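You operate a simulated robot arm through the tools that you are given. There is no shell and no other tool.

You run a simulated two-armed robot. Do the job below in one go: nothing can be reset, and whatever is moved stays where it is left.

Task
Load the full tie pack and tie up the black cord.
Fine: the empty pack goes on the trolley top; lock the latch; free the cord and leave it in the cradle.
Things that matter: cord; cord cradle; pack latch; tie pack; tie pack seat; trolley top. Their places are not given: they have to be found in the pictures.

The check looks at the end state, three seconds after you hand in, the way a careful person would. Anything else that was tipped, shoved, dropped, spilled or broken makes it a failure.

Robot
Two 7-joint arms with two-finger parallel grippers on one trunk that stands fixed in place. Base frame: the origin is at the foot of the trunk, x ahead of it, y to its left, z up. Units: mm, rad, N and s.
The left shoulder is at [30, 119, 960], the right one opposite. With the tool pointing down near the work surface each hand reaches from about 160 to 500 mm from the base axis, measured 20 degrees to its own side. Payload 3.43 kg a hand.
The tool frame of a hand sits at the grasp point between the pads (the TCP): z along the fingers, y along the line on which they close. The tips reach 30 mm beyond it. The gripper opens to 94 mm. The fingers are 28 mm wide and 10 mm thick; the gripper's body (50 by 96 mm) begins 55 mm behind the TCP.
Orientation is that of the tool frame in the base frame, as a unit quaternion [x, y, z, w]. With the fingers straight down and closing along the base's y, the tool's x points along the base's -x, its y along +y and its z along -z.

Tools
- The arms move only by the tool servo_tool. It takes "left_deltas", "right_deltas" or both (then of equal length, played together; a hand with none holds still); each is a list of rows, each a list of 7 numbers: the finger opening in mm, from 0 to 94, then the shift along the tool's x, y, z in units of 300 mm (1.0 is 300 mm), then the turn, a rotation vector about the tool's x, y, z in units of 120 degrees (1.0 is 120 degrees). In form: [[hand, dx, dy, dz, wx, wy, wz], ...]. A call has 1 to 20 rows; each row is the pose to reach, as a shift and turn from the pose commanded when the call began, along the tool's axes at that moment. A call with a number of a shift or a turn outside -1 to 1 is refused whole. A row lasts 0.2 s, in which the tool goes at most 50 mm and 0.15 rad; a call with a longer step from one row to the next is refused whole, and so is a gripper value outside its range. Where a pose cannot be reached the arm comes as near as it can. A force on the tool above 40 N (or 10 N above the force at the start of the call, whichever is more), or a blocked arm, ends the call early, and 0.2 s more pass. Each finger travels about 72 mm/s and halts on what it meets, pressing with about 38 N; the grip force reading is that of the motor and also rises with nothing between the fingers. The clock runs only during rows and for 0.2 s after the last one: add rows that repeat a pose to give the fingers time. The reply holds the time, the measured pose of the TCP, the force on the tool along the base axes, the opening and the grip force, in the units named above and with some noise, with the torque about the TCP (base axes, N m) and any sound that the robot's microphone picked up.
- Cameras (640 x 400 px; columns grow to the right, rows downward): "scene" is now at [32.1, -29.3, 1652.9]; the picture's right is [-0.44, -0.90, 0.00], its down [-0.77, 0.38, -0.51] and it looks along [0.45, -0.22, -0.86] (base axes); focal length 347 px, centre (320, 200). "left" rides on the left gripper at [76, -14, -102] in its tool frame; the picture's right is [0.18, 0.98, 0.00], its down [-0.75, 0.14, -0.64] and it looks along [-0.63, 0.12, 0.77] (tool axes); focal length 243 px, centre (320, 200). "right" rides on the right gripper at [76, 14, -102] in its tool frame; the picture's right is [-0.18, 0.98, 0.00], its down [-0.75, -0.14, -0.64] and it looks along [-0.63, -0.12, 0.77] (tool axes); focal length 243 px, centre (320, 200).
- camera(camera): a new picture of that camera. No time passes.
- move_column(by): slides the trunk up (or, below 0, down) by that many mm; the arms and the scene camera ride with it, the base frame stays. It gives what a move gives, with no picture.
- aim_head(pan, tilt): turns the head with the scene camera to pan (to the left, within 2.496 rad either way) and tilt (down, from -0.506 to 1.204), counted from straight ahead of the robot. It gives what a move gives.
- point_at(camera, pixels): for up to 12 pixels [column, row] of the newest picture of that camera ("zoom" is the newest enlarged one), the place [x, y, z] in the base frame of the surface seen there, good to about 3 mm. No time passes.
- enlarge(camera, box): a new picture of the part [left, top, right, bottom] of that camera's present view, enlarged. No time passes.
- sign_off(): hands the job in; it is judged then, once.

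Open the grippers and draw the arms clear of the work before you hand the job in, unless the task says otherwise.

The tools are called after "Request:" as name(argument=value, ...) on one line, values as JSON. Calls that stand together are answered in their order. servo_tool: Moves the arms, as the interface text tells. Its arguments: {"type":"object","properties":{"left_deltas":{"type":"array","items":{"type":"array","items":{"type":"number"}}},"right_deltas":{"type":"array","items":{"type":"array","items":{"type":"number"}}}},"required":[]} The other tools are called the same way: move_column (by) slides the trunk up or down; aim_head (pan, tilt) turns the head that bears the scene camera; camera (camera) takes a picture; point_at (camera, pixels) gives the place of the surface under pixels of a picture; enlarge (camera, box) takes an enlarged picture of a part of a camera's view; sign_off () hands the job in.

At the start:

```text
time_s: 0.0
left_position: [428.4, -23.2, 1159.2]
left_orientation: [0.0, 1.0, -0.001, 0.0]
left_wrist_force: [0.6, -0.2, 0.5]
left_torque: [-0.01, 0.02, 0.01]
left_width: 94.2
left_gripper_force: 0.1
right_position: [423.8, -445.9, 1078.6]
right_orientation: [0.0, 1.0, 0.0, 0.0]
right_wrist_force: [0.3, -0.6, 0.6]
right_torque: [0.03, 0.01, 0.0]
right_width: 93.7
right_gripper_force: 0.1
trunk travel left (down, up): [-225.0, 185.0]
head pan, tilt: [-0.459, 1.038]
```

scene: 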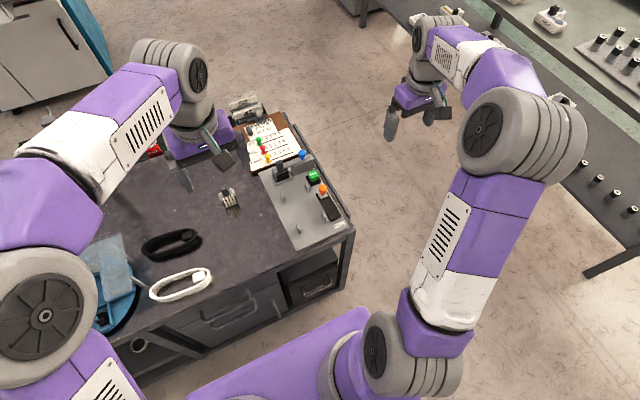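
right: 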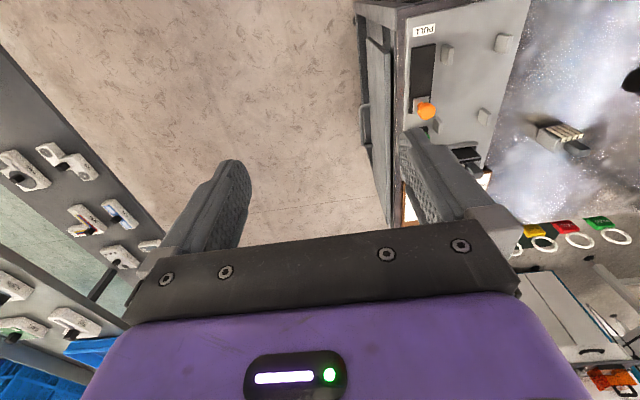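
left: 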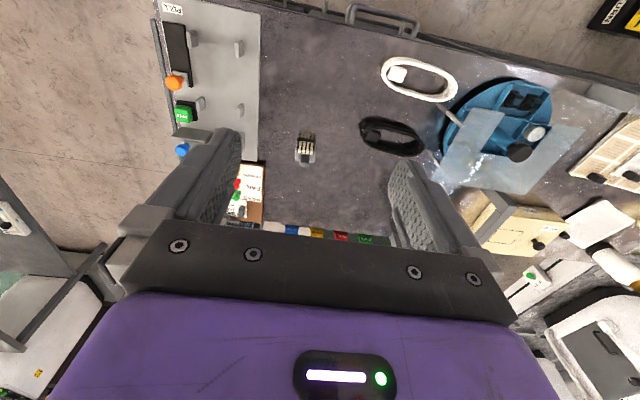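

The opening pictures show a trolley with a grey panel (orange knob, green button, blue knob), a small pack on the dark top at scene (228,198), and black and white cords. I'll enlarge these regions first.

Request:
enlarge(camera="scene", box=[220, 90, 360, 250])

Request:
enlarge(camera="scene", box=[80, 180, 260, 320])

Request:
enlarge(camera="left", box=[140, 0, 340, 230])

Request:
enlarge(camera="left", box=[340, 30, 640, 250])

```text
2.50 times, centred on (290, 170) of scene
```

zoom: 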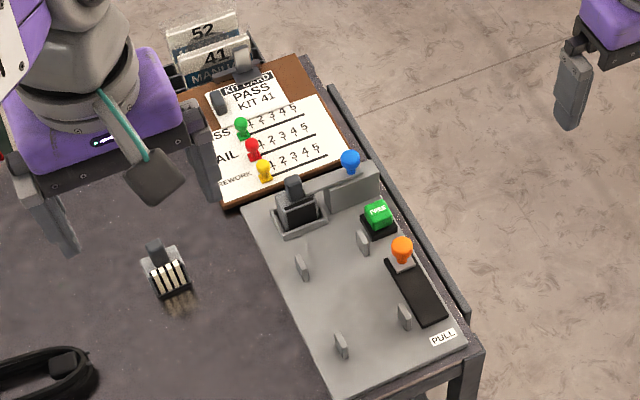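

```text
2.86 times, centred on (170, 250) of scene
```

zoom: 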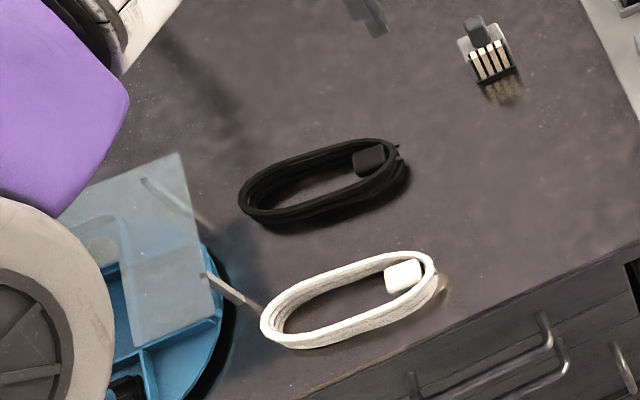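

```text
1.74 times, centred on (240, 115) of left
```

zoom: 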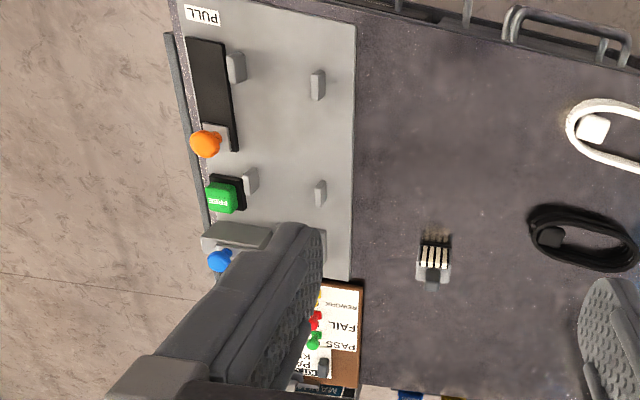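

```text
1.82 times, centred on (490, 140) of left
```

zoom: 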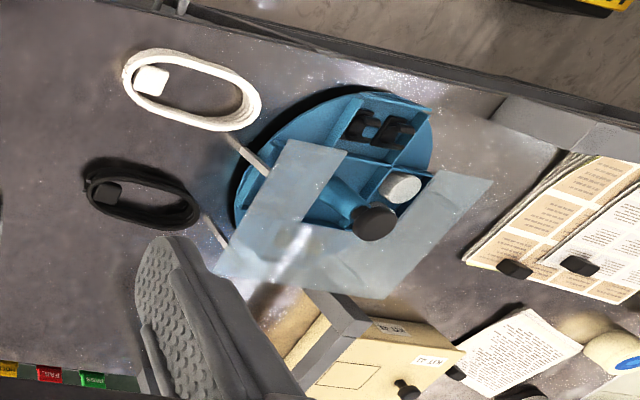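

I'll read off the positions of the pack, panel items and cords and look closer at the panel's parts and text.

Request:
enlarge(camera="scene", box=[270, 150, 350, 200])

Request:
enlarge(camera="scene", box=[290, 160, 354, 200])

Request:
enlarge(camera="scene", box=[212, 180, 244, 220])

Request:
enlarge(camera="left", box=[150, 0, 270, 160])

Request:
point_at(camera="scene", pixels=[[228, 192], [230, 205], [200, 200], [282, 170], [303, 154], [314, 176], [323, 189], [170, 245], [190, 237], [180, 285], [290, 200], [310, 230]])

```text
8.00 times, centred on (310, 175) of scene
```

zoom: 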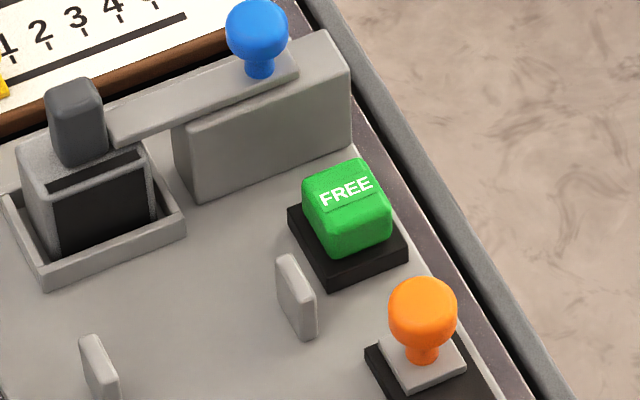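

```text
10.00 times, centred on (322, 180) of scene
```

zoom: 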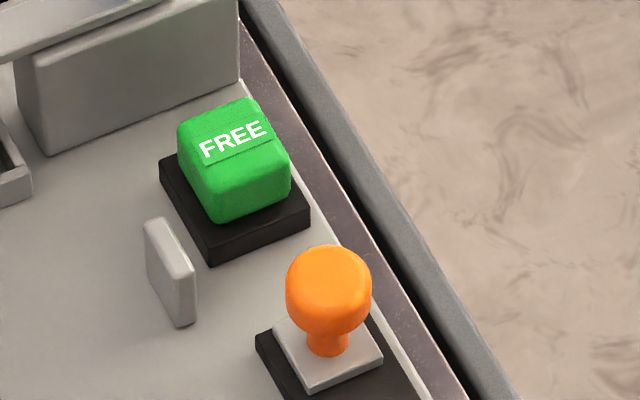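

```text
10.00 times, centred on (228, 200) of scene
```

zoom: 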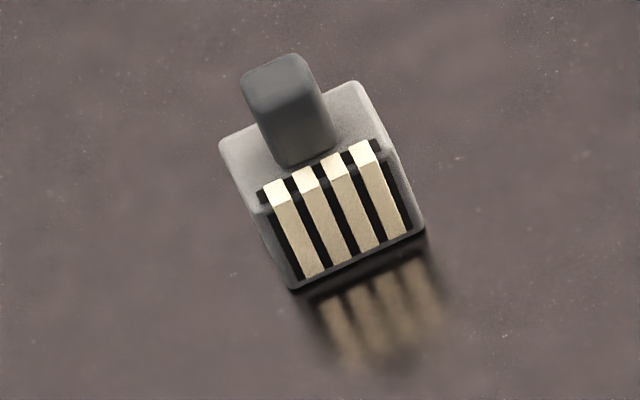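

```text
2.50 times, centred on (210, 80) of left
```

zoom: 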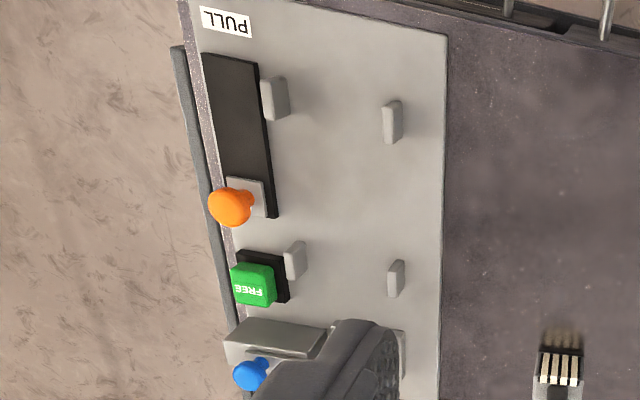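

```text
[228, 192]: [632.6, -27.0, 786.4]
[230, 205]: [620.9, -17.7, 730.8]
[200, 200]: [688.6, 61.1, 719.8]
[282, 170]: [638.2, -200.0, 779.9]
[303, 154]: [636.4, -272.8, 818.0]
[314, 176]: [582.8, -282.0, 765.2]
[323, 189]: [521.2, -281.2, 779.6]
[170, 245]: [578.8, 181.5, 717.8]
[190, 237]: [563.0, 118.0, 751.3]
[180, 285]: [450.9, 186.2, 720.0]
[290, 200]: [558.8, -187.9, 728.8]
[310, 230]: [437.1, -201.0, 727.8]
```

The panel reads FREE on the green button and PULL by the orange slide; a full pack (4 ties) lies at about (627,-22). I'll aim the head to see more of the trolley, including the blue carousel.

Request:
aim_head(pan=0.1, tilt=0.95)

Request:
camera(camera="scene")

```text
time_s: 1.0
left_position: [428.1, -22.3, 1159.5]
left_orientation: [0.0, 1.0, 0.0, 0.0]
left_wrist_force: [0.5, -0.3, -0.2]
left_torque: [0.03, -0.05, -0.01]
left_width: 94.0
left_gripper_force: 0.2
right_position: [423.7, -447.1, 1078.5]
right_orientation: [0.0, 1.0, 0.001, 0.0]
right_wrist_force: [0.0, 0.8, -0.1]
right_torque: [0.0, 0.0, 0.01]
right_width: 93.9
right_gripper_force: 0.0
trunk travel left (down, up): [-225.0, 185.0]
head pan, tilt: [0.099, 0.949]
```

```text
taken
```

scene: 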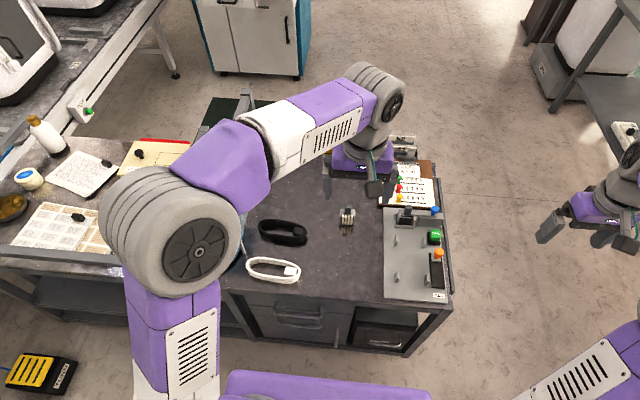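

I'll locate the carousel, cords and surroundings from the left gripper camera's picture before moving any arm.

Request:
camera(camera="left")

Request:
point_at(camera="left", pixels=[[385, 150], [362, 140], [421, 137], [376, 133], [385, 76], [456, 85], [458, 118], [440, 175], [548, 95], [500, 110], [305, 148], [305, 133]])

Request:
point_at(camera="left", pixels=[[174, 82], [183, 113], [182, 150], [195, 40], [238, 48], [200, 104], [240, 110], [255, 20], [165, 5], [248, 130], [200, 134], [320, 10]])

Request:
enlarge(camera="left", box=[345, 50, 475, 170])

```text
taken
```

left: 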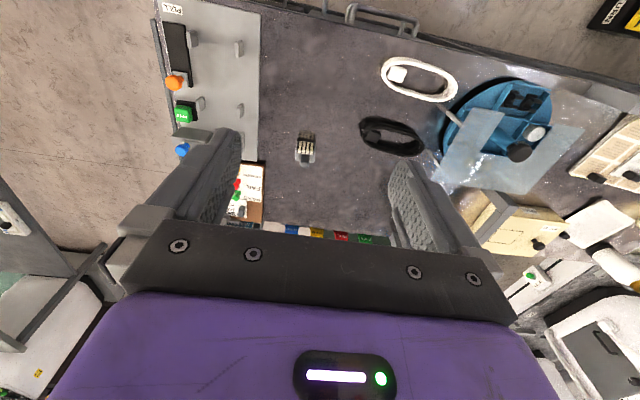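

```text
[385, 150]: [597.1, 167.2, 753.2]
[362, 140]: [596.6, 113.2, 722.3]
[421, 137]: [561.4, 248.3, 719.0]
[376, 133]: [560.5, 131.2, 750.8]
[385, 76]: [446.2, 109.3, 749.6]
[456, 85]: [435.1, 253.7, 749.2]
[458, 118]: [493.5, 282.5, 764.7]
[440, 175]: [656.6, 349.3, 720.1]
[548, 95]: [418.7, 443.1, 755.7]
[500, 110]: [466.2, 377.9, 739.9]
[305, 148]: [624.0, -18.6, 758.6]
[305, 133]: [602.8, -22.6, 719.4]
```

```text
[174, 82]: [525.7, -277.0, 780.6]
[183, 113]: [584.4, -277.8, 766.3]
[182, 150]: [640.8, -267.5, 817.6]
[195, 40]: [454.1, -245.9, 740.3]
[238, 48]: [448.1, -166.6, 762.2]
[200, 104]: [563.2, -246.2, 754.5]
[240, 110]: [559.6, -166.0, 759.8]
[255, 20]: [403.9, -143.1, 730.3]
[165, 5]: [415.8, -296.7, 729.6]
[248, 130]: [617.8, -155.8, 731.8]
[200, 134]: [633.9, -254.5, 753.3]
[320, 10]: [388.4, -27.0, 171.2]
```

```text
3.33 times, centred on (410, 110) of left
```

zoom: 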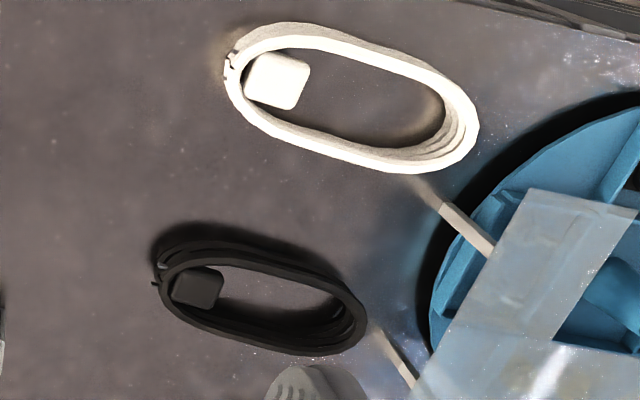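

The four cradle posts are near (450/562, -166/-246), the black coil near (579,180), the pack near (627,-22), and the seat near (638,-200). I'll move the left hand off to the left and bring the right hand in over the panel to look and test reach.

Request:
servo_tool(left_deltas=[[94, 0.027, 0.096, 0.033, 0, 0, 0], [94, 0.053, 0.192, 0.066, 0, 0, 0], [94, 0.08, 0.288, 0.099, 0, 0, 0], [94, 0.107, 0.385, 0.131, 0, 0, 0], [94, 0.133, 0.481, 0.164, 0, 0, 0], [94, 0.16, 0.577, 0.197, 0, 0, 0]], right_deltas=[[94, -0.0755, 0.093, 0.043, 0, 0, 0], [94, -0.151, 0.186, 0.087, 0, 0, 0], [94, -0.2265, 0.279, 0.13, 0, 0, 0], [94, -0.302, 0.371, 0.173, 0, 0, 0], [94, -0.3775, 0.464, 0.217, 0, 0, 0], [94, -0.453, 0.557, 0.26, 0, 0, 0]])

Request:
camera(camera="right")

Request:
camera(camera="scene")

Request:
camera(camera="left")

```text
time_s: 2.4
left_position: [380.8, 150.8, 1101.6]
left_orientation: [0.001, 1.0, -0.001, 0.0]
left_wrist_force: [-0.1, 0.1, 1.1]
left_torque: [-0.05, 0.01, -0.03]
left_width: 94.0
left_gripper_force: 0.1
right_position: [560.2, -278.8, 997.4]
right_orientation: [0.001, 1.0, -0.001, 0.0]
right_wrist_force: [0.6, 0.2, 0.4]
right_torque: [-0.01, 0.01, -0.03]
right_width: 94.1
right_gripper_force: 0.1
trunk travel left (down, up): [-225.0, 185.0]
head pan, tilt: [0.099, 0.949]
```

```text
taken
```

right: 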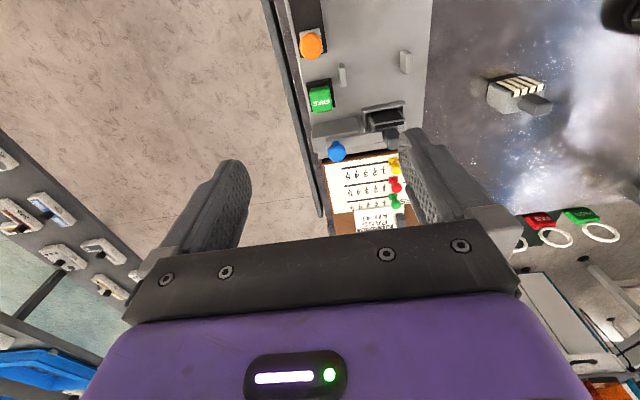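

```text
taken
```

scene: 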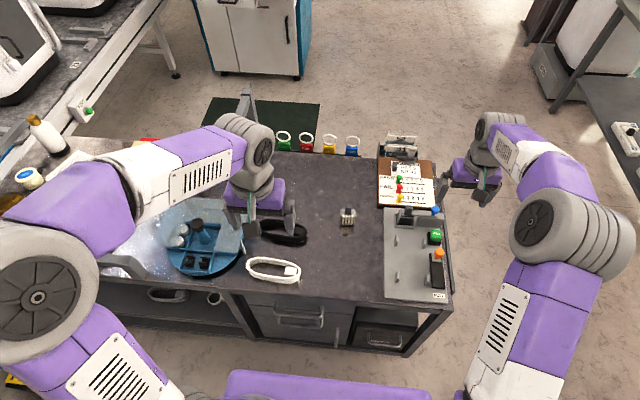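

```text
taken
```

left: 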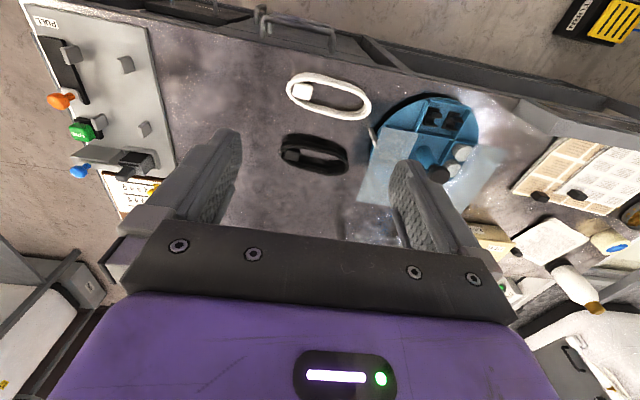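

Both hands reached their goals. I'll enlarge the latch, seat and pack from the right camera and the scene.

Request:
enlarge(camera="right", box=[285, 60, 445, 200])

Request:
enlarge(camera="scene", box=[380, 190, 460, 240])

Request:
enlarge(camera="scene", box=[375, 185, 460, 305])

Request:
enlarge(camera="right", box=[470, 60, 570, 130])

```text
2.86 times, centred on (365, 130) of right
```

zoom: 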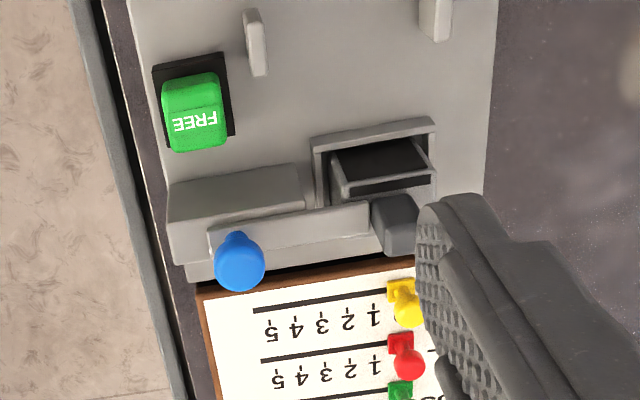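

```text
8.00 times, centred on (420, 215) of scene
```

zoom: 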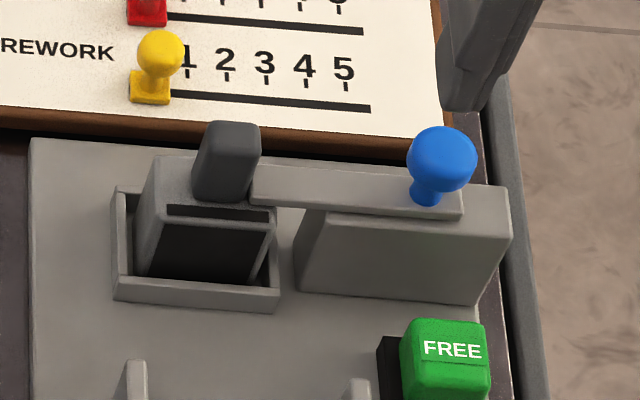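

```text
3.33 times, centred on (418, 245) of scene
```

zoom: 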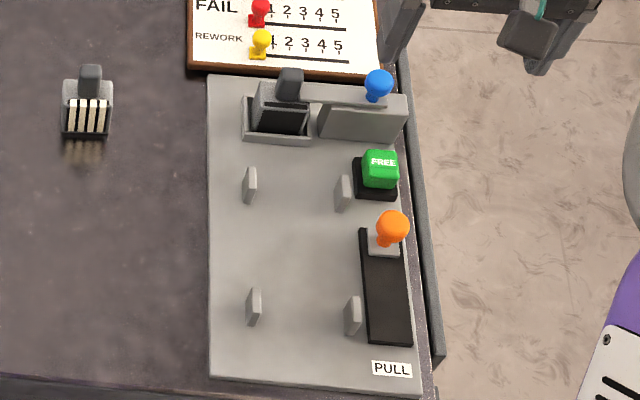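

```text
5.71 times, centred on (520, 95) of right
```

zoom: 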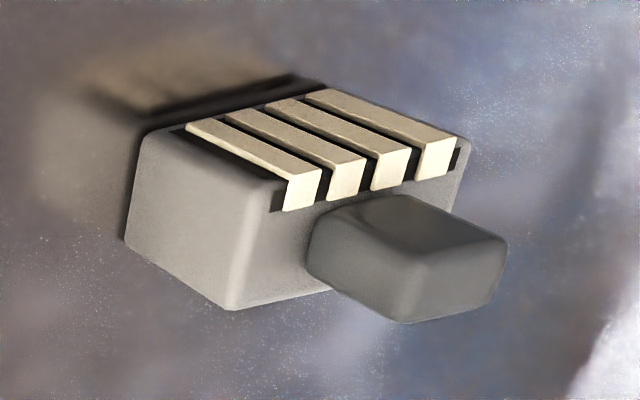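

I'll measure the latch bar, its block, the knob, the seat and the panel in the enlarged scene view.

Request:
enlarge(camera="scene", box=[380, 190, 460, 240])

Request:
point_at(camera="zoom", pixels=[[225, 140], [225, 180], [262, 188], [440, 208], [440, 150], [350, 190], [400, 250], [310, 215], [500, 200], [505, 230], [300, 255], [210, 245]])

Request:
point_at(camera="zoom", pixels=[[178, 190], [240, 212], [165, 160], [275, 205], [115, 195], [200, 290], [285, 165], [400, 175], [250, 130], [205, 150], [455, 340], [400, 330]])

```text
8.00 times, centred on (420, 215) of scene
```

zoom: 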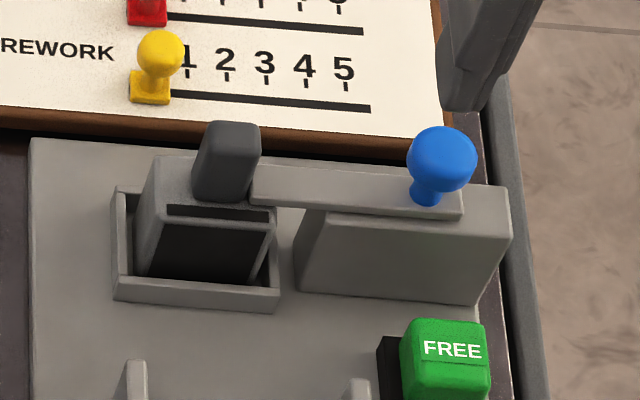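

```text
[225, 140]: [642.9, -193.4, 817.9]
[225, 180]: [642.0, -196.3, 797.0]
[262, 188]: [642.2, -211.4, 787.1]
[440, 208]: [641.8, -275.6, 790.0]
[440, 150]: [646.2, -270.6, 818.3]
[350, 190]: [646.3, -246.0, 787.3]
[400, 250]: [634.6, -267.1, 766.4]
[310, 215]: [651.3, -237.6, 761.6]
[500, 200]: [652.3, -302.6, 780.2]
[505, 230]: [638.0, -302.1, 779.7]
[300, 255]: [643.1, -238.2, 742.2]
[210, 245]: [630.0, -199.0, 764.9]
```

```text
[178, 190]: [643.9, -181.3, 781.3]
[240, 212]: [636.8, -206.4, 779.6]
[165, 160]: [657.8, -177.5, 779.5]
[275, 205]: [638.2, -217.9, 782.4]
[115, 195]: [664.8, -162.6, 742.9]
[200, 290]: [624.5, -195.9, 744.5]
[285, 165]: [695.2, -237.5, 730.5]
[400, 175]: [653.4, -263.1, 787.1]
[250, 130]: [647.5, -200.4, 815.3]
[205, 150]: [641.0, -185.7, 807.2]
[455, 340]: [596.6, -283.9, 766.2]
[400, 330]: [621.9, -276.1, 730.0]
```

The bar spans y≈-211 to -283 and rests on the block (-238 to -302), overlapping the pack's right edge, so it looks like a sliding bolt. I'll move the right hand above the blue knob at about (643,-271) to test reach and look closely.

Request:
servo_tool(right_deltas=[[94, -0.069, 0.007, 0.081, 0, 0, 0], [94, -0.138, 0.014, 0.162, 0, 0, 0], [94, -0.208, 0.02, 0.242, 0, 0, 0], [94, -0.277, 0.027, 0.323, 0, 0, 0]])

Request:
camera(camera="right")

Request:
camera(camera="scene")

```text
time_s: 3.4
left_position: [381.0, 149.8, 1102.1]
left_orientation: [0.0, 1.0, 0.001, 0.0]
left_wrist_force: [0.2, -0.1, 0.4]
left_torque: [-0.01, 0.06, 0.01]
left_width: 94.0
left_gripper_force: 0.1
right_position: [641.1, -271.6, 901.1]
right_orientation: [0.0, 1.0, 0.001, 0.0]
right_wrist_force: [0.1, 0.6, -0.8]
right_torque: [0.02, 0.05, 0.01]
right_width: 94.0
right_gripper_force: 0.0
trunk travel left (down, up): [-225.0, 185.0]
head pan, tilt: [0.099, 0.949]
```

```text
taken
```

right: 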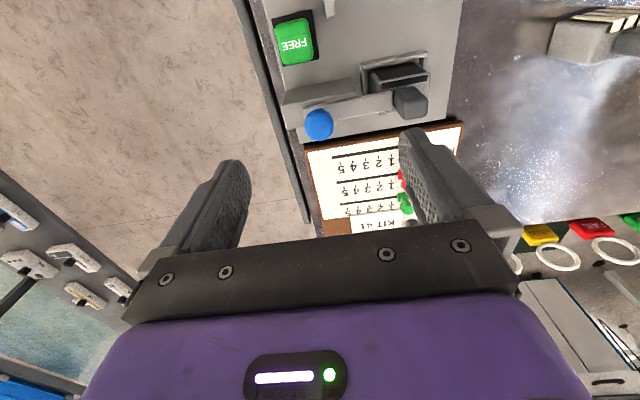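

```text
taken
```

scene: 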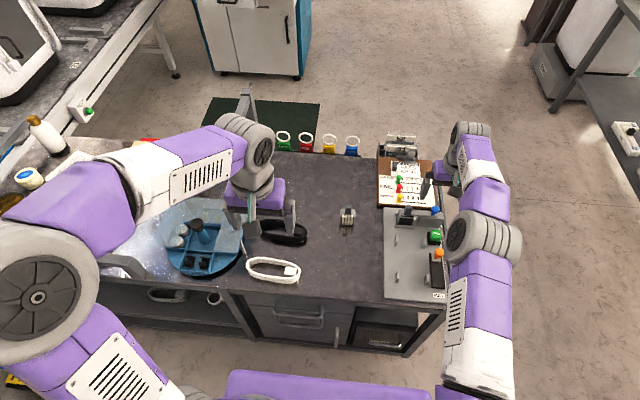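

The right hand reached (641,-271.6,901) with the tool down. I'll measure the knob, bar and pack handle from this closer view.

Request:
point_at(camera="right", pixels=[[318, 124], [318, 117], [306, 124], [331, 124], [318, 136], [405, 100], [411, 105], [396, 90], [424, 92], [400, 116], [350, 112], [380, 74]])

Request:
enlarge(camera="right", box=[270, 40, 440, 150])

```text
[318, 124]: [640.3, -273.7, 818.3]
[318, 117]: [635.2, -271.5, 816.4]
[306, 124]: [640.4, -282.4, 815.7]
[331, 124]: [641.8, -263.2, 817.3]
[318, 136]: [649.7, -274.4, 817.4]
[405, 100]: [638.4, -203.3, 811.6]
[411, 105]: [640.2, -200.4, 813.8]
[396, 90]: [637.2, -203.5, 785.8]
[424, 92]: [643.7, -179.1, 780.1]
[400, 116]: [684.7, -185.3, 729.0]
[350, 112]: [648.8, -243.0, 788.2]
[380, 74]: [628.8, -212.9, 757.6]
```

```text
3.64 times, centred on (355, 95) of right
```

zoom: 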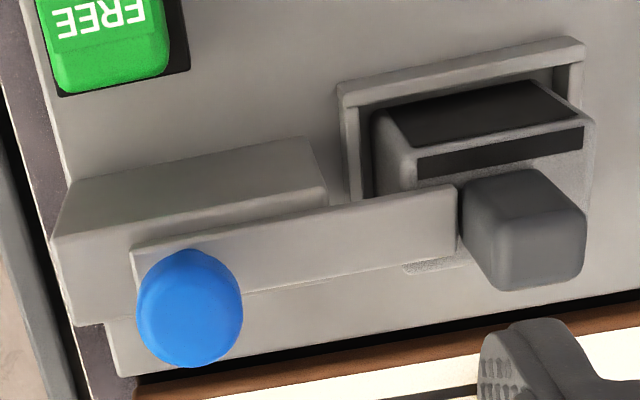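

The knob's centre reads about (643,-272.5) with its top at z≈819 and the bar top at z≈789. I'll descend around it with the fingers half open, stopping with tips at z≈797.

Request:
servo_tool(right_deltas=[[60, -0.005, -0.003, 0.06, 0, 0, 0], [50, -0.007, -0.003, 0.13, 0, 0, 0], [50, -0.007, -0.003, 0.19, 0, 0, 0], [50, -0.007, -0.003, 0.245, 0, 0, 0], [50, -0.007, -0.003, 0.245, 0, 0, 0]])

Request:
camera(camera="right")

Request:
enlarge(camera="scene", box=[390, 170, 470, 230])

```text
time_s: 4.6
left_position: [381.6, 150.1, 1102.2]
left_orientation: [0.0, 1.0, 0.0, 0.001]
left_wrist_force: [-0.5, 0.3, -0.5]
left_torque: [0.02, 0.01, -0.06]
left_width: 94.5
left_gripper_force: 0.1
right_position: [641.4, -272.5, 828.4]
right_orientation: [0.0, 1.0, 0.001, 0.0]
right_wrist_force: [-0.2, -0.6, 0.3]
right_torque: [0.0, 0.01, -0.01]
right_width: 50.1
right_gripper_force: 0.0
right hand out of reach, approached as far as the arm can: row 4
trunk travel left (down, up): [-225.0, 185.0]
head pan, tilt: [0.099, 0.949]
```

```text
taken
```

right: 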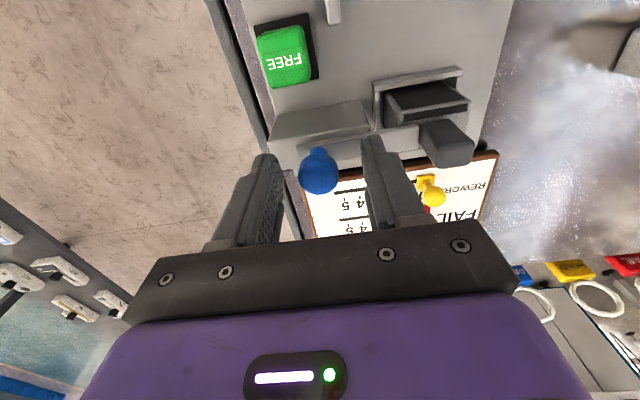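

```text
6.67 times, centred on (430, 200) of scene
```

zoom: 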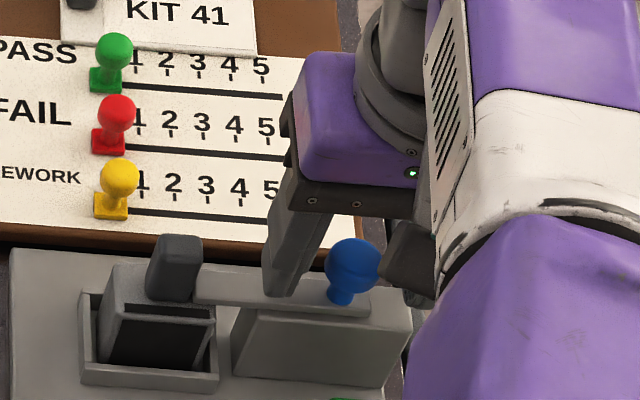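

The right hand stopped at z=828 at its reach limit, well around the knob (knob seen at (319,170) between the fingers). I'll check the heights of the right arm's links to judge whether to slide the trunk down for more reach.

Request:
camera(camera="scene")

Request:
point_at(camera="scene", pixels=[[483, 238], [470, 330], [480, 195], [465, 150], [470, 245], [90, 290], [150, 180], [250, 190], [230, 130], [480, 360], [450, 190], [500, 300]])

```text
taken
```

scene: 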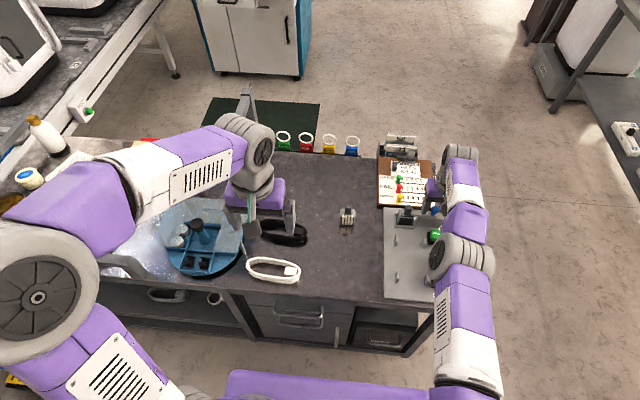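

```text
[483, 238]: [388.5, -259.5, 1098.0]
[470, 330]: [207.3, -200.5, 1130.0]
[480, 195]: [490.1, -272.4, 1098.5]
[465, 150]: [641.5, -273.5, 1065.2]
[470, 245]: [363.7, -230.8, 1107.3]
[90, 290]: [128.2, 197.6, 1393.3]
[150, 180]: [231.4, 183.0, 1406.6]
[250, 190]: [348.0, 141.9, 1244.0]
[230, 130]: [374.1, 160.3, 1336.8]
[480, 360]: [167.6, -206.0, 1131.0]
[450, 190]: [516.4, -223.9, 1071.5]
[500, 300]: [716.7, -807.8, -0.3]
```

Arm links are all well above the trolley, and the wrist is below the shoulder, so lowering the trunk should give more reach. I'll raise the right hand 110 mm first, then slide the trunk down 100 mm.

Request:
servo_tool(right_deltas=[[50, 0.0, 0, -0.12, 0, 0, 0], [50, 0, 0, -0.24, 0, 0, 0], [50, 0, 0, -0.367, 0, 0, 0]])

Request:
move_column(by=-100)

Request:
camera(camera="scene")

Request:
camera(camera="right")

```text
time_s: 5.4
left_position: [380.4, 150.1, 1102.1]
left_orientation: [0.0, 1.0, 0.001, 0.0]
left_wrist_force: [0.2, -0.2, -0.2]
left_torque: [0.01, -0.04, 0.03]
left_width: 94.1
left_gripper_force: 0.0
right_position: [645.1, -272.3, 939.6]
right_orientation: [0.001, 1.0, 0.0, 0.0]
right_wrist_force: [0.8, -0.2, -0.1]
right_torque: [0.0, 0.0, -0.01]
right_width: 50.0
right_gripper_force: 0.1
trunk travel left (down, up): [-225.0, 185.0]
head pan, tilt: [0.099, 0.949]
```

```text
time_s: 6.7
left_position: [380.6, 149.7, 1003.3]
left_orientation: [0.0, 1.0, 0.0, 0.0]
left_wrist_force: [-0.5, -0.7, 0.2]
left_torque: [0.0, -0.01, -0.01]
left_width: 93.9
left_gripper_force: 0.0
right_position: [644.7, -272.7, 840.2]
right_orientation: [0.0, 1.0, 0.0, 0.001]
right_wrist_force: [-0.1, -0.5, -1.0]
right_torque: [-0.01, 0.01, 0.0]
right_width: 50.1
right_gripper_force: 0.1
trunk travel left (down, up): [-125.0, 285.0]
head pan, tilt: [0.099, 0.949]
```

```text
taken
```

scene: 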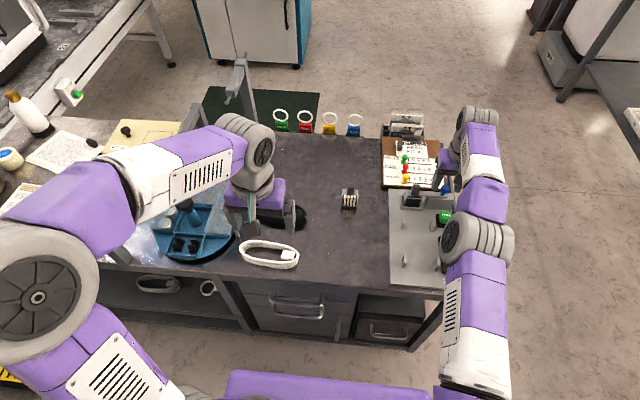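

```text
taken
```

right: 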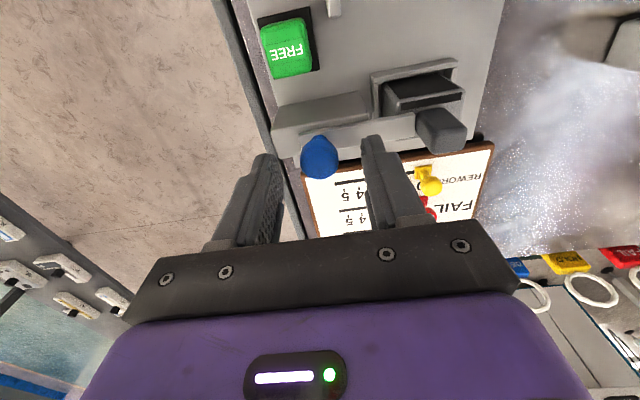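

The trunk is down and the hand sits at z=840 around the knob (seen at (320,155)). I'll lower 14 mm and close on the knob.

Request:
servo_tool(right_deltas=[[50, 0.006, 0, 0.025, 0, 0, 0], [50, 0.006, 0, 0.047, 0, 0, 0], [20, 0.006, 0, 0.047, 0, 0, 0], [0, 0.006, 0, 0.047, 0, 0, 0], [0, 0.006, 0, 0.047, 0, 0, 0], [0, 0.006, 0, 0.047, 0, 0, 0]])

Request:
camera(camera="right")

```text
time_s: 8.1
left_position: [380.8, 149.9, 1001.8]
left_orientation: [0.0, 1.0, 0.0, 0.001]
left_wrist_force: [-0.1, -0.2, 0.3]
left_torque: [0.01, -0.01, -0.03]
left_width: 94.0
left_gripper_force: 0.1
right_position: [641.8, -272.9, 825.2]
right_orientation: [0.0, 1.0, 0.0, 0.0]
right_wrist_force: [0.3, -1.0, -1.5]
right_torque: [0.0, -0.1, 0.02]
right_width: 22.4
right_gripper_force: 44.8
trunk travel left (down, up): [-125.0, 285.0]
head pan, tilt: [0.099, 0.949]
```

```text
taken
```

right: 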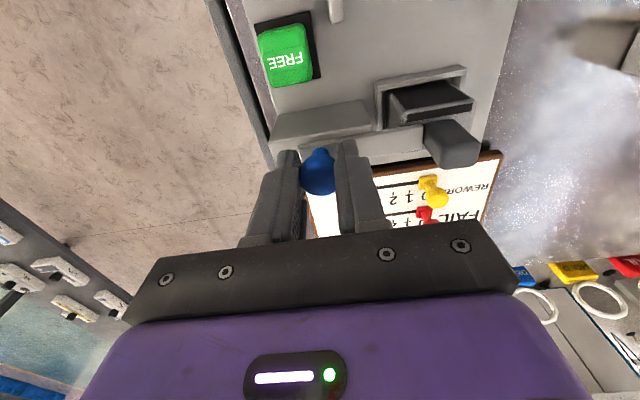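

The knob is gripped (22.4 mm, 45 N). I'll slide it gently to the right (-y) in small steps and watch the force.

Request:
servo_tool(right_deltas=[[0, 0, -0.007, 0, 0, 0, 0], [0, 0, -0.013, 0, 0, 0, 0], [0, 0, -0.02, 0, 0, 0, 0], [0, 0, -0.027, 0, 0, 0, 0]])

Request:
camera(camera="right")

```text
time_s: 9.1
left_position: [381.0, 149.8, 1002.5]
left_orientation: [0.0, 1.0, -0.001, 0.0]
left_wrist_force: [0.3, -0.9, -0.3]
left_torque: [0.01, -0.02, -0.04]
left_width: 94.1
left_gripper_force: 0.0
right_position: [643.1, -281.8, 826.0]
right_orientation: [-0.001, 1.0, 0.0, 0.0]
right_wrist_force: [-1.3, 0.8, -0.9]
right_torque: [0.01, 0.08, 0.07]
right_width: 22.4
right_gripper_force: 44.8
trunk travel left (down, up): [-125.0, 285.0]
head pan, tilt: [0.099, 0.949]
```

```text
taken
```

right: 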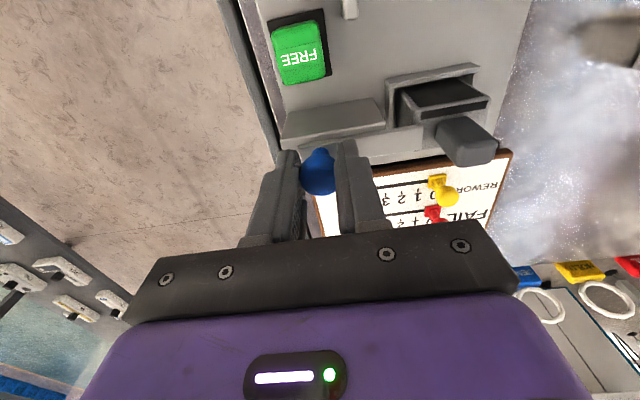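

The knob moved 9 mm with almost no force. I'll verify the bar moved with it and keep sliding.

Request:
enlarge(camera="right", box=[270, 60, 510, 200])

Request:
servo_tool(right_deltas=[[0, 0, -0.01, 0, 0, 0, 0], [0, 0, -0.02, 0, 0, 0, 0], [0, 0, -0.03, 0, 0, 0, 0], [0, 0, -0.04, 0, 0, 0, 0], [0, 0, -0.047, 0, 0, 0, 0]])

Request:
enlarge(camera="right", box=[270, 60, 510, 200])

```text
2.67 times, centred on (390, 130) of right
```

zoom: 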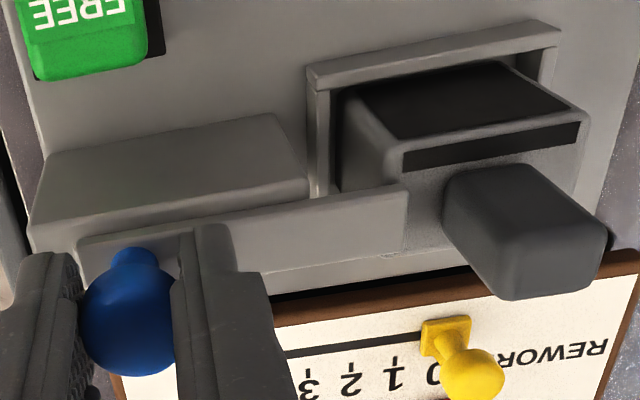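

```text
time_s: 10.3
left_position: [381.0, 149.9, 1002.9]
left_orientation: [0.0, 1.0, 0.0, 0.001]
left_wrist_force: [-0.2, 0.4, 0.2]
left_torque: [0.02, 0.0, 0.0]
left_width: 94.0
left_gripper_force: 0.1
right_position: [641.7, -294.9, 825.9]
right_orientation: [0.001, 1.0, -0.001, 0.003]
right_wrist_force: [4.0, 0.1, 4.3]
right_torque: [0.01, 0.0, 0.02]
right_width: 22.3
right_gripper_force: 45.3
trunk travel left (down, up): [-125.0, 285.0]
head pan, tilt: [0.099, 0.949]
```

```text
2.67 times, centred on (390, 130) of right
```

zoom: 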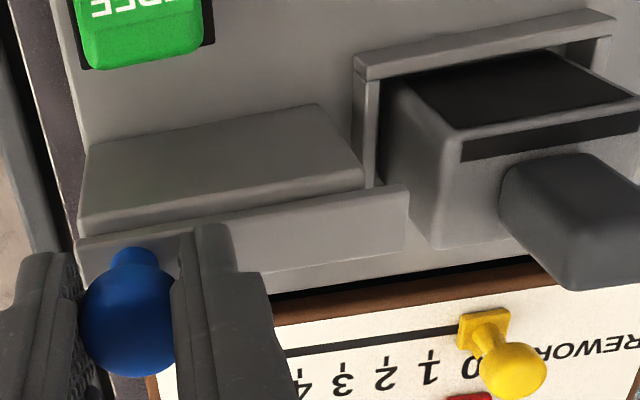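

The bar end now clears the pack's edge. I'll nudge a little further to find the end stop.

Request:
servo_tool(right_deltas=[[0, 0, -0.007, 0, 0, 0, 0], [0, 0, -0.014, 0, 0, 0, 0], [0, 0, -0.02, 0, 0, 0, 0]])

Request:
enlarge(camera="right", box=[270, 60, 510, 200])

```text
time_s: 11.1
left_position: [382.2, 150.4, 1000.8]
left_orientation: [0.0, 1.0, 0.0, 0.0]
left_wrist_force: [0.1, -0.1, -1.4]
left_torque: [0.02, -0.02, -0.03]
left_width: 94.2
left_gripper_force: 0.0
right_position: [643.2, -301.1, 826.0]
right_orientation: [0.0, 1.0, 0.0, 0.003]
right_wrist_force: [20.1, -1.2, 3.7]
right_torque: [0.06, -0.4, -0.05]
right_width: 22.4
right_gripper_force: 44.9
trunk travel left (down, up): [-125.0, 285.0]
head pan, tilt: [0.099, 0.949]
```

```text
2.67 times, centred on (390, 130) of right
```

zoom: 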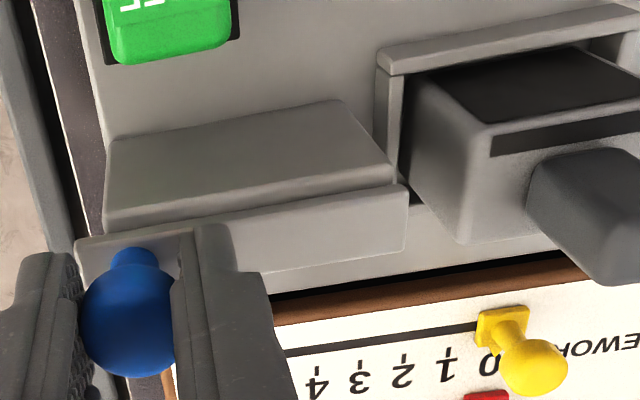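

The bolt has moved 28 mm with the bar well clear of the pack; the 20 N in x is from the arm's reach limit. I'll release the knob and rise.

Request:
servo_tool(right_deltas=[[0, 0.01, 0.008, 0, 0, 0, 0], [50, 0.01, 0.01, 0, 0, 0, 0], [50, 0.01, 0.01, 0, 0, 0, 0], [50, 0.01, 0.01, -0.08, 0, 0, 0], [50, 0.01, 0.02, -0.2, 0, 0, 0], [50, 0.01, 0.12, -0.3, 0, 0, 0], [50, 0.01, 0.24, -0.3, 0, 0, 0], [50, 0.0, 0.34, -0.3, 0, 0, 0]])

Request:
camera(camera="right")

Request:
camera(camera="scene")

```text
time_s: 12.9
left_position: [380.6, 150.3, 1002.5]
left_orientation: [0.0, 1.0, 0.0, 0.0]
left_wrist_force: [-0.4, 0.4, 0.2]
left_torque: [-0.03, -0.03, 0.01]
left_width: 94.0
left_gripper_force: 0.1
right_position: [644.9, -196.4, 915.0]
right_orientation: [0.0, 1.0, 0.0, 0.0]
right_wrist_force: [0.4, -1.1, 0.2]
right_torque: [0.01, -0.02, -0.03]
right_width: 50.3
right_gripper_force: 0.0
right hand out of reach, approached as far as the arm can: row 5, 6
trunk travel left (down, up): [-125.0, 285.0]
head pan, tilt: [0.099, 0.949]
```

```text
taken
```

right: 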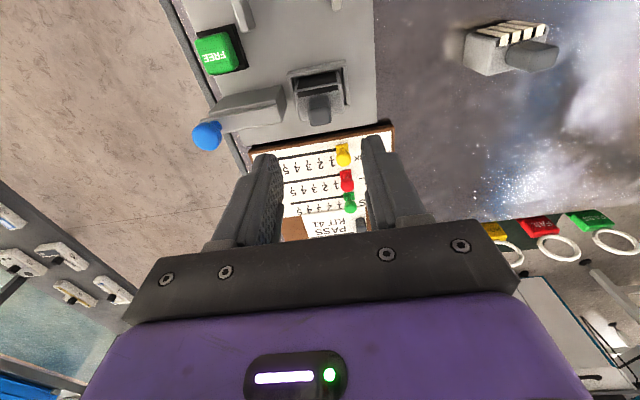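

```text
taken
```

scene: 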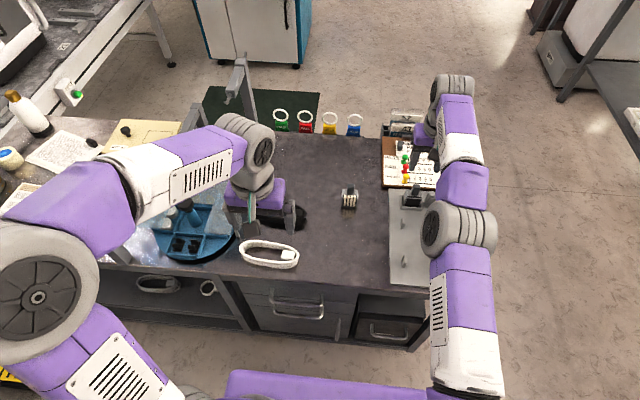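

I'm above the seat at (645,-196,915). I'll enlarge and measure the empty pack's handle, as well as the full pack's handle from the same view.

Request:
enlarge(camera="right", box=[280, 50, 360, 140])

Request:
point_at(camera="right", pixels=[[320, 117], [320, 122], [311, 117], [329, 117], [320, 110], [312, 110], [329, 108], [306, 95], [338, 90], [320, 98], [205, 135], [270, 95]])

```text
4.44 times, centred on (320, 95) of right
```

zoom: 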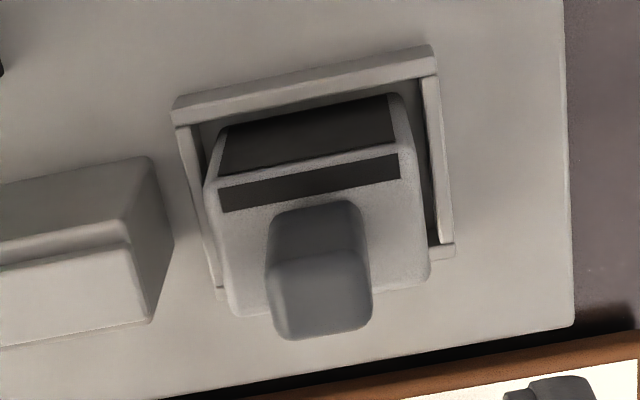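

```text
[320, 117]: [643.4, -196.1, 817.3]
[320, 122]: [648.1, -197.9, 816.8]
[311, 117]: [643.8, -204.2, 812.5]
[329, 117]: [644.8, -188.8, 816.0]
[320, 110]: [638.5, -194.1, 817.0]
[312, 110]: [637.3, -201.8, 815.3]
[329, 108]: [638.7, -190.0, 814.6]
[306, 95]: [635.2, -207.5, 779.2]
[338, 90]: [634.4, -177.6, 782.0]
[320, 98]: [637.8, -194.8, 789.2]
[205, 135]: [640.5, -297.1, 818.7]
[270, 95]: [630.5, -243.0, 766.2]
```

The handle top is centred near (643.6,-196.5), about 20 mm wide in y and 14 mm in x, top at z≈817. I'll descend with 40 mm opening to TCP z≈815 (tips just above the body top at 780).

Request:
servo_tool(right_deltas=[[40, 0.004, 0, 0.11, 0, 0, 0], [40, 0.004, 0, 0.22, 0, 0, 0], [40, 0.004, 0, 0.28, 0, 0, 0], [40, 0.004, 0, 0.333, 0, 0, 0], [40, 0.004, 0, 0.333, 0, 0, 0]])

Request:
camera(camera="right")

Request:
enlarge(camera="scene", box=[380, 150, 480, 220])

```text
time_s: 14.1
left_position: [381.2, 150.1, 1001.9]
left_orientation: [-0.001, 1.0, 0.0, 0.001]
left_wrist_force: [-0.7, 0.0, 0.3]
left_torque: [-0.02, -0.02, 0.03]
left_width: 93.9
left_gripper_force: 0.0
right_position: [641.4, -197.5, 814.3]
right_orientation: [0.0, 1.0, 0.0, 0.0]
right_wrist_force: [-0.3, 0.2, -0.7]
right_torque: [0.06, 0.01, -0.02]
right_width: 39.9
right_gripper_force: 0.1
trunk travel left (down, up): [-125.0, 285.0]
head pan, tilt: [0.099, 0.949]
```

```text
taken
```

right: 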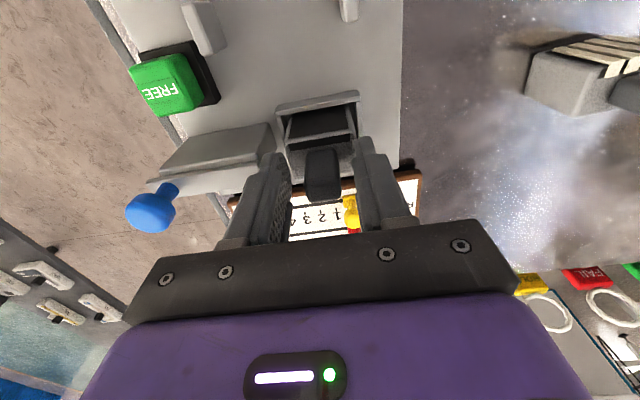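

```text
5.71 times, centred on (430, 185) of scene
```

zoom: 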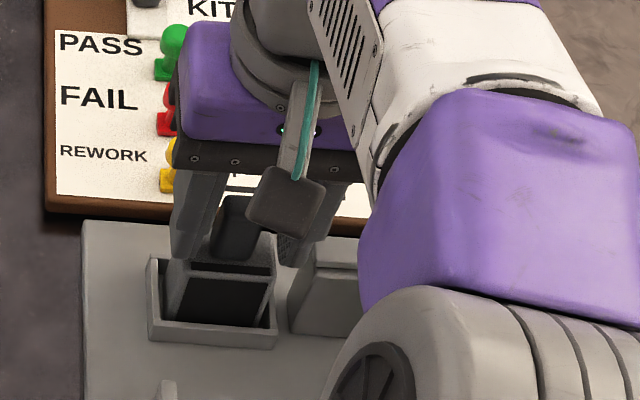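

The handle (at (322,175)) sits between the pads. I'll close on it.

Request:
servo_tool(right_deltas=[[20, 0, 0.002, 0, 0, 0, 0], [0, 0, 0.002, 0, 0, 0, 0], [0, 0, 0.002, 0, 0, 0, 0], [0, 0, 0.002, 0, 0, 0, 0]])

Request:
enlarge(camera="right", box=[240, 70, 400, 250])

```text
time_s: 15.1
left_position: [382.5, 149.4, 1002.5]
left_orientation: [0.0, 1.0, 0.0, 0.0]
left_wrist_force: [0.0, 0.1, 0.3]
left_torque: [-0.02, 0.0, -0.01]
left_width: 94.0
left_gripper_force: 0.0
right_position: [642.6, -197.6, 815.2]
right_orientation: [0.001, 1.0, 0.0, 0.0]
right_wrist_force: [0.5, 0.4, 0.8]
right_torque: [0.02, 0.01, 0.02]
right_width: 19.2
right_gripper_force: 38.5
trunk travel left (down, up): [-125.0, 285.0]
head pan, tilt: [0.099, 0.949]
```

```text
2.22 times, centred on (320, 160) of right
```

zoom: 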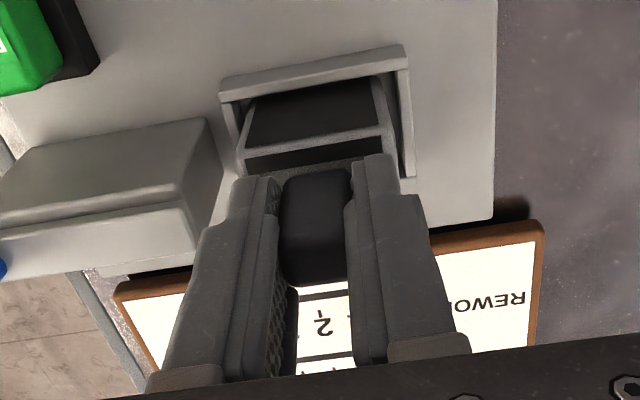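

The handle is gripped at 19.2 mm with TCP (642.6,-197.6,815). I'll lift it straight out slowly, then check.

Request:
servo_tool(right_deltas=[[0, 0, 0, -0.03, 0, 0, 0], [0, 0, 0, -0.06, 0, 0, 0], [0, 0, 0, -0.1, 0, 0, 0], [0, 0, 0, -0.15, 0, 0, 0], [0, 0, 0, -0.2, 0, 0, 0], [0, 0, 0, -0.25, 0, 0, 0]])

Request:
camera(camera="right")

Request:
camera(camera="scene")

```text
time_s: 16.5
left_position: [381.0, 149.6, 1002.3]
left_orientation: [0.0, 1.0, 0.0, 0.0]
left_wrist_force: [-0.5, 0.6, -0.7]
left_torque: [-0.03, 0.02, 0.0]
left_width: 94.1
left_gripper_force: 0.0
right_position: [642.8, -198.8, 891.1]
right_orientation: [0.0, 1.0, 0.0, 0.001]
right_wrist_force: [-0.5, 0.6, -1.2]
right_torque: [-0.01, -0.01, 0.02]
right_width: 19.4
right_gripper_force: 38.4
trunk travel left (down, up): [-125.0, 285.0]
head pan, tilt: [0.099, 0.949]
```

```text
taken
```

right: 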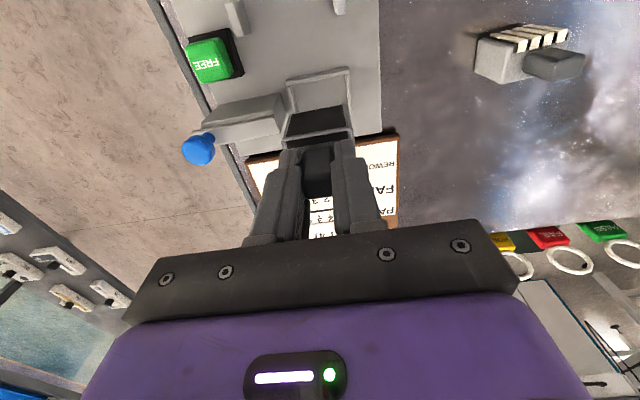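

```text
taken
```

scene: 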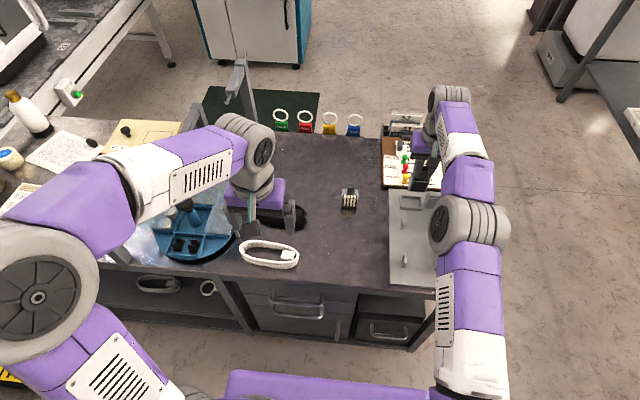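

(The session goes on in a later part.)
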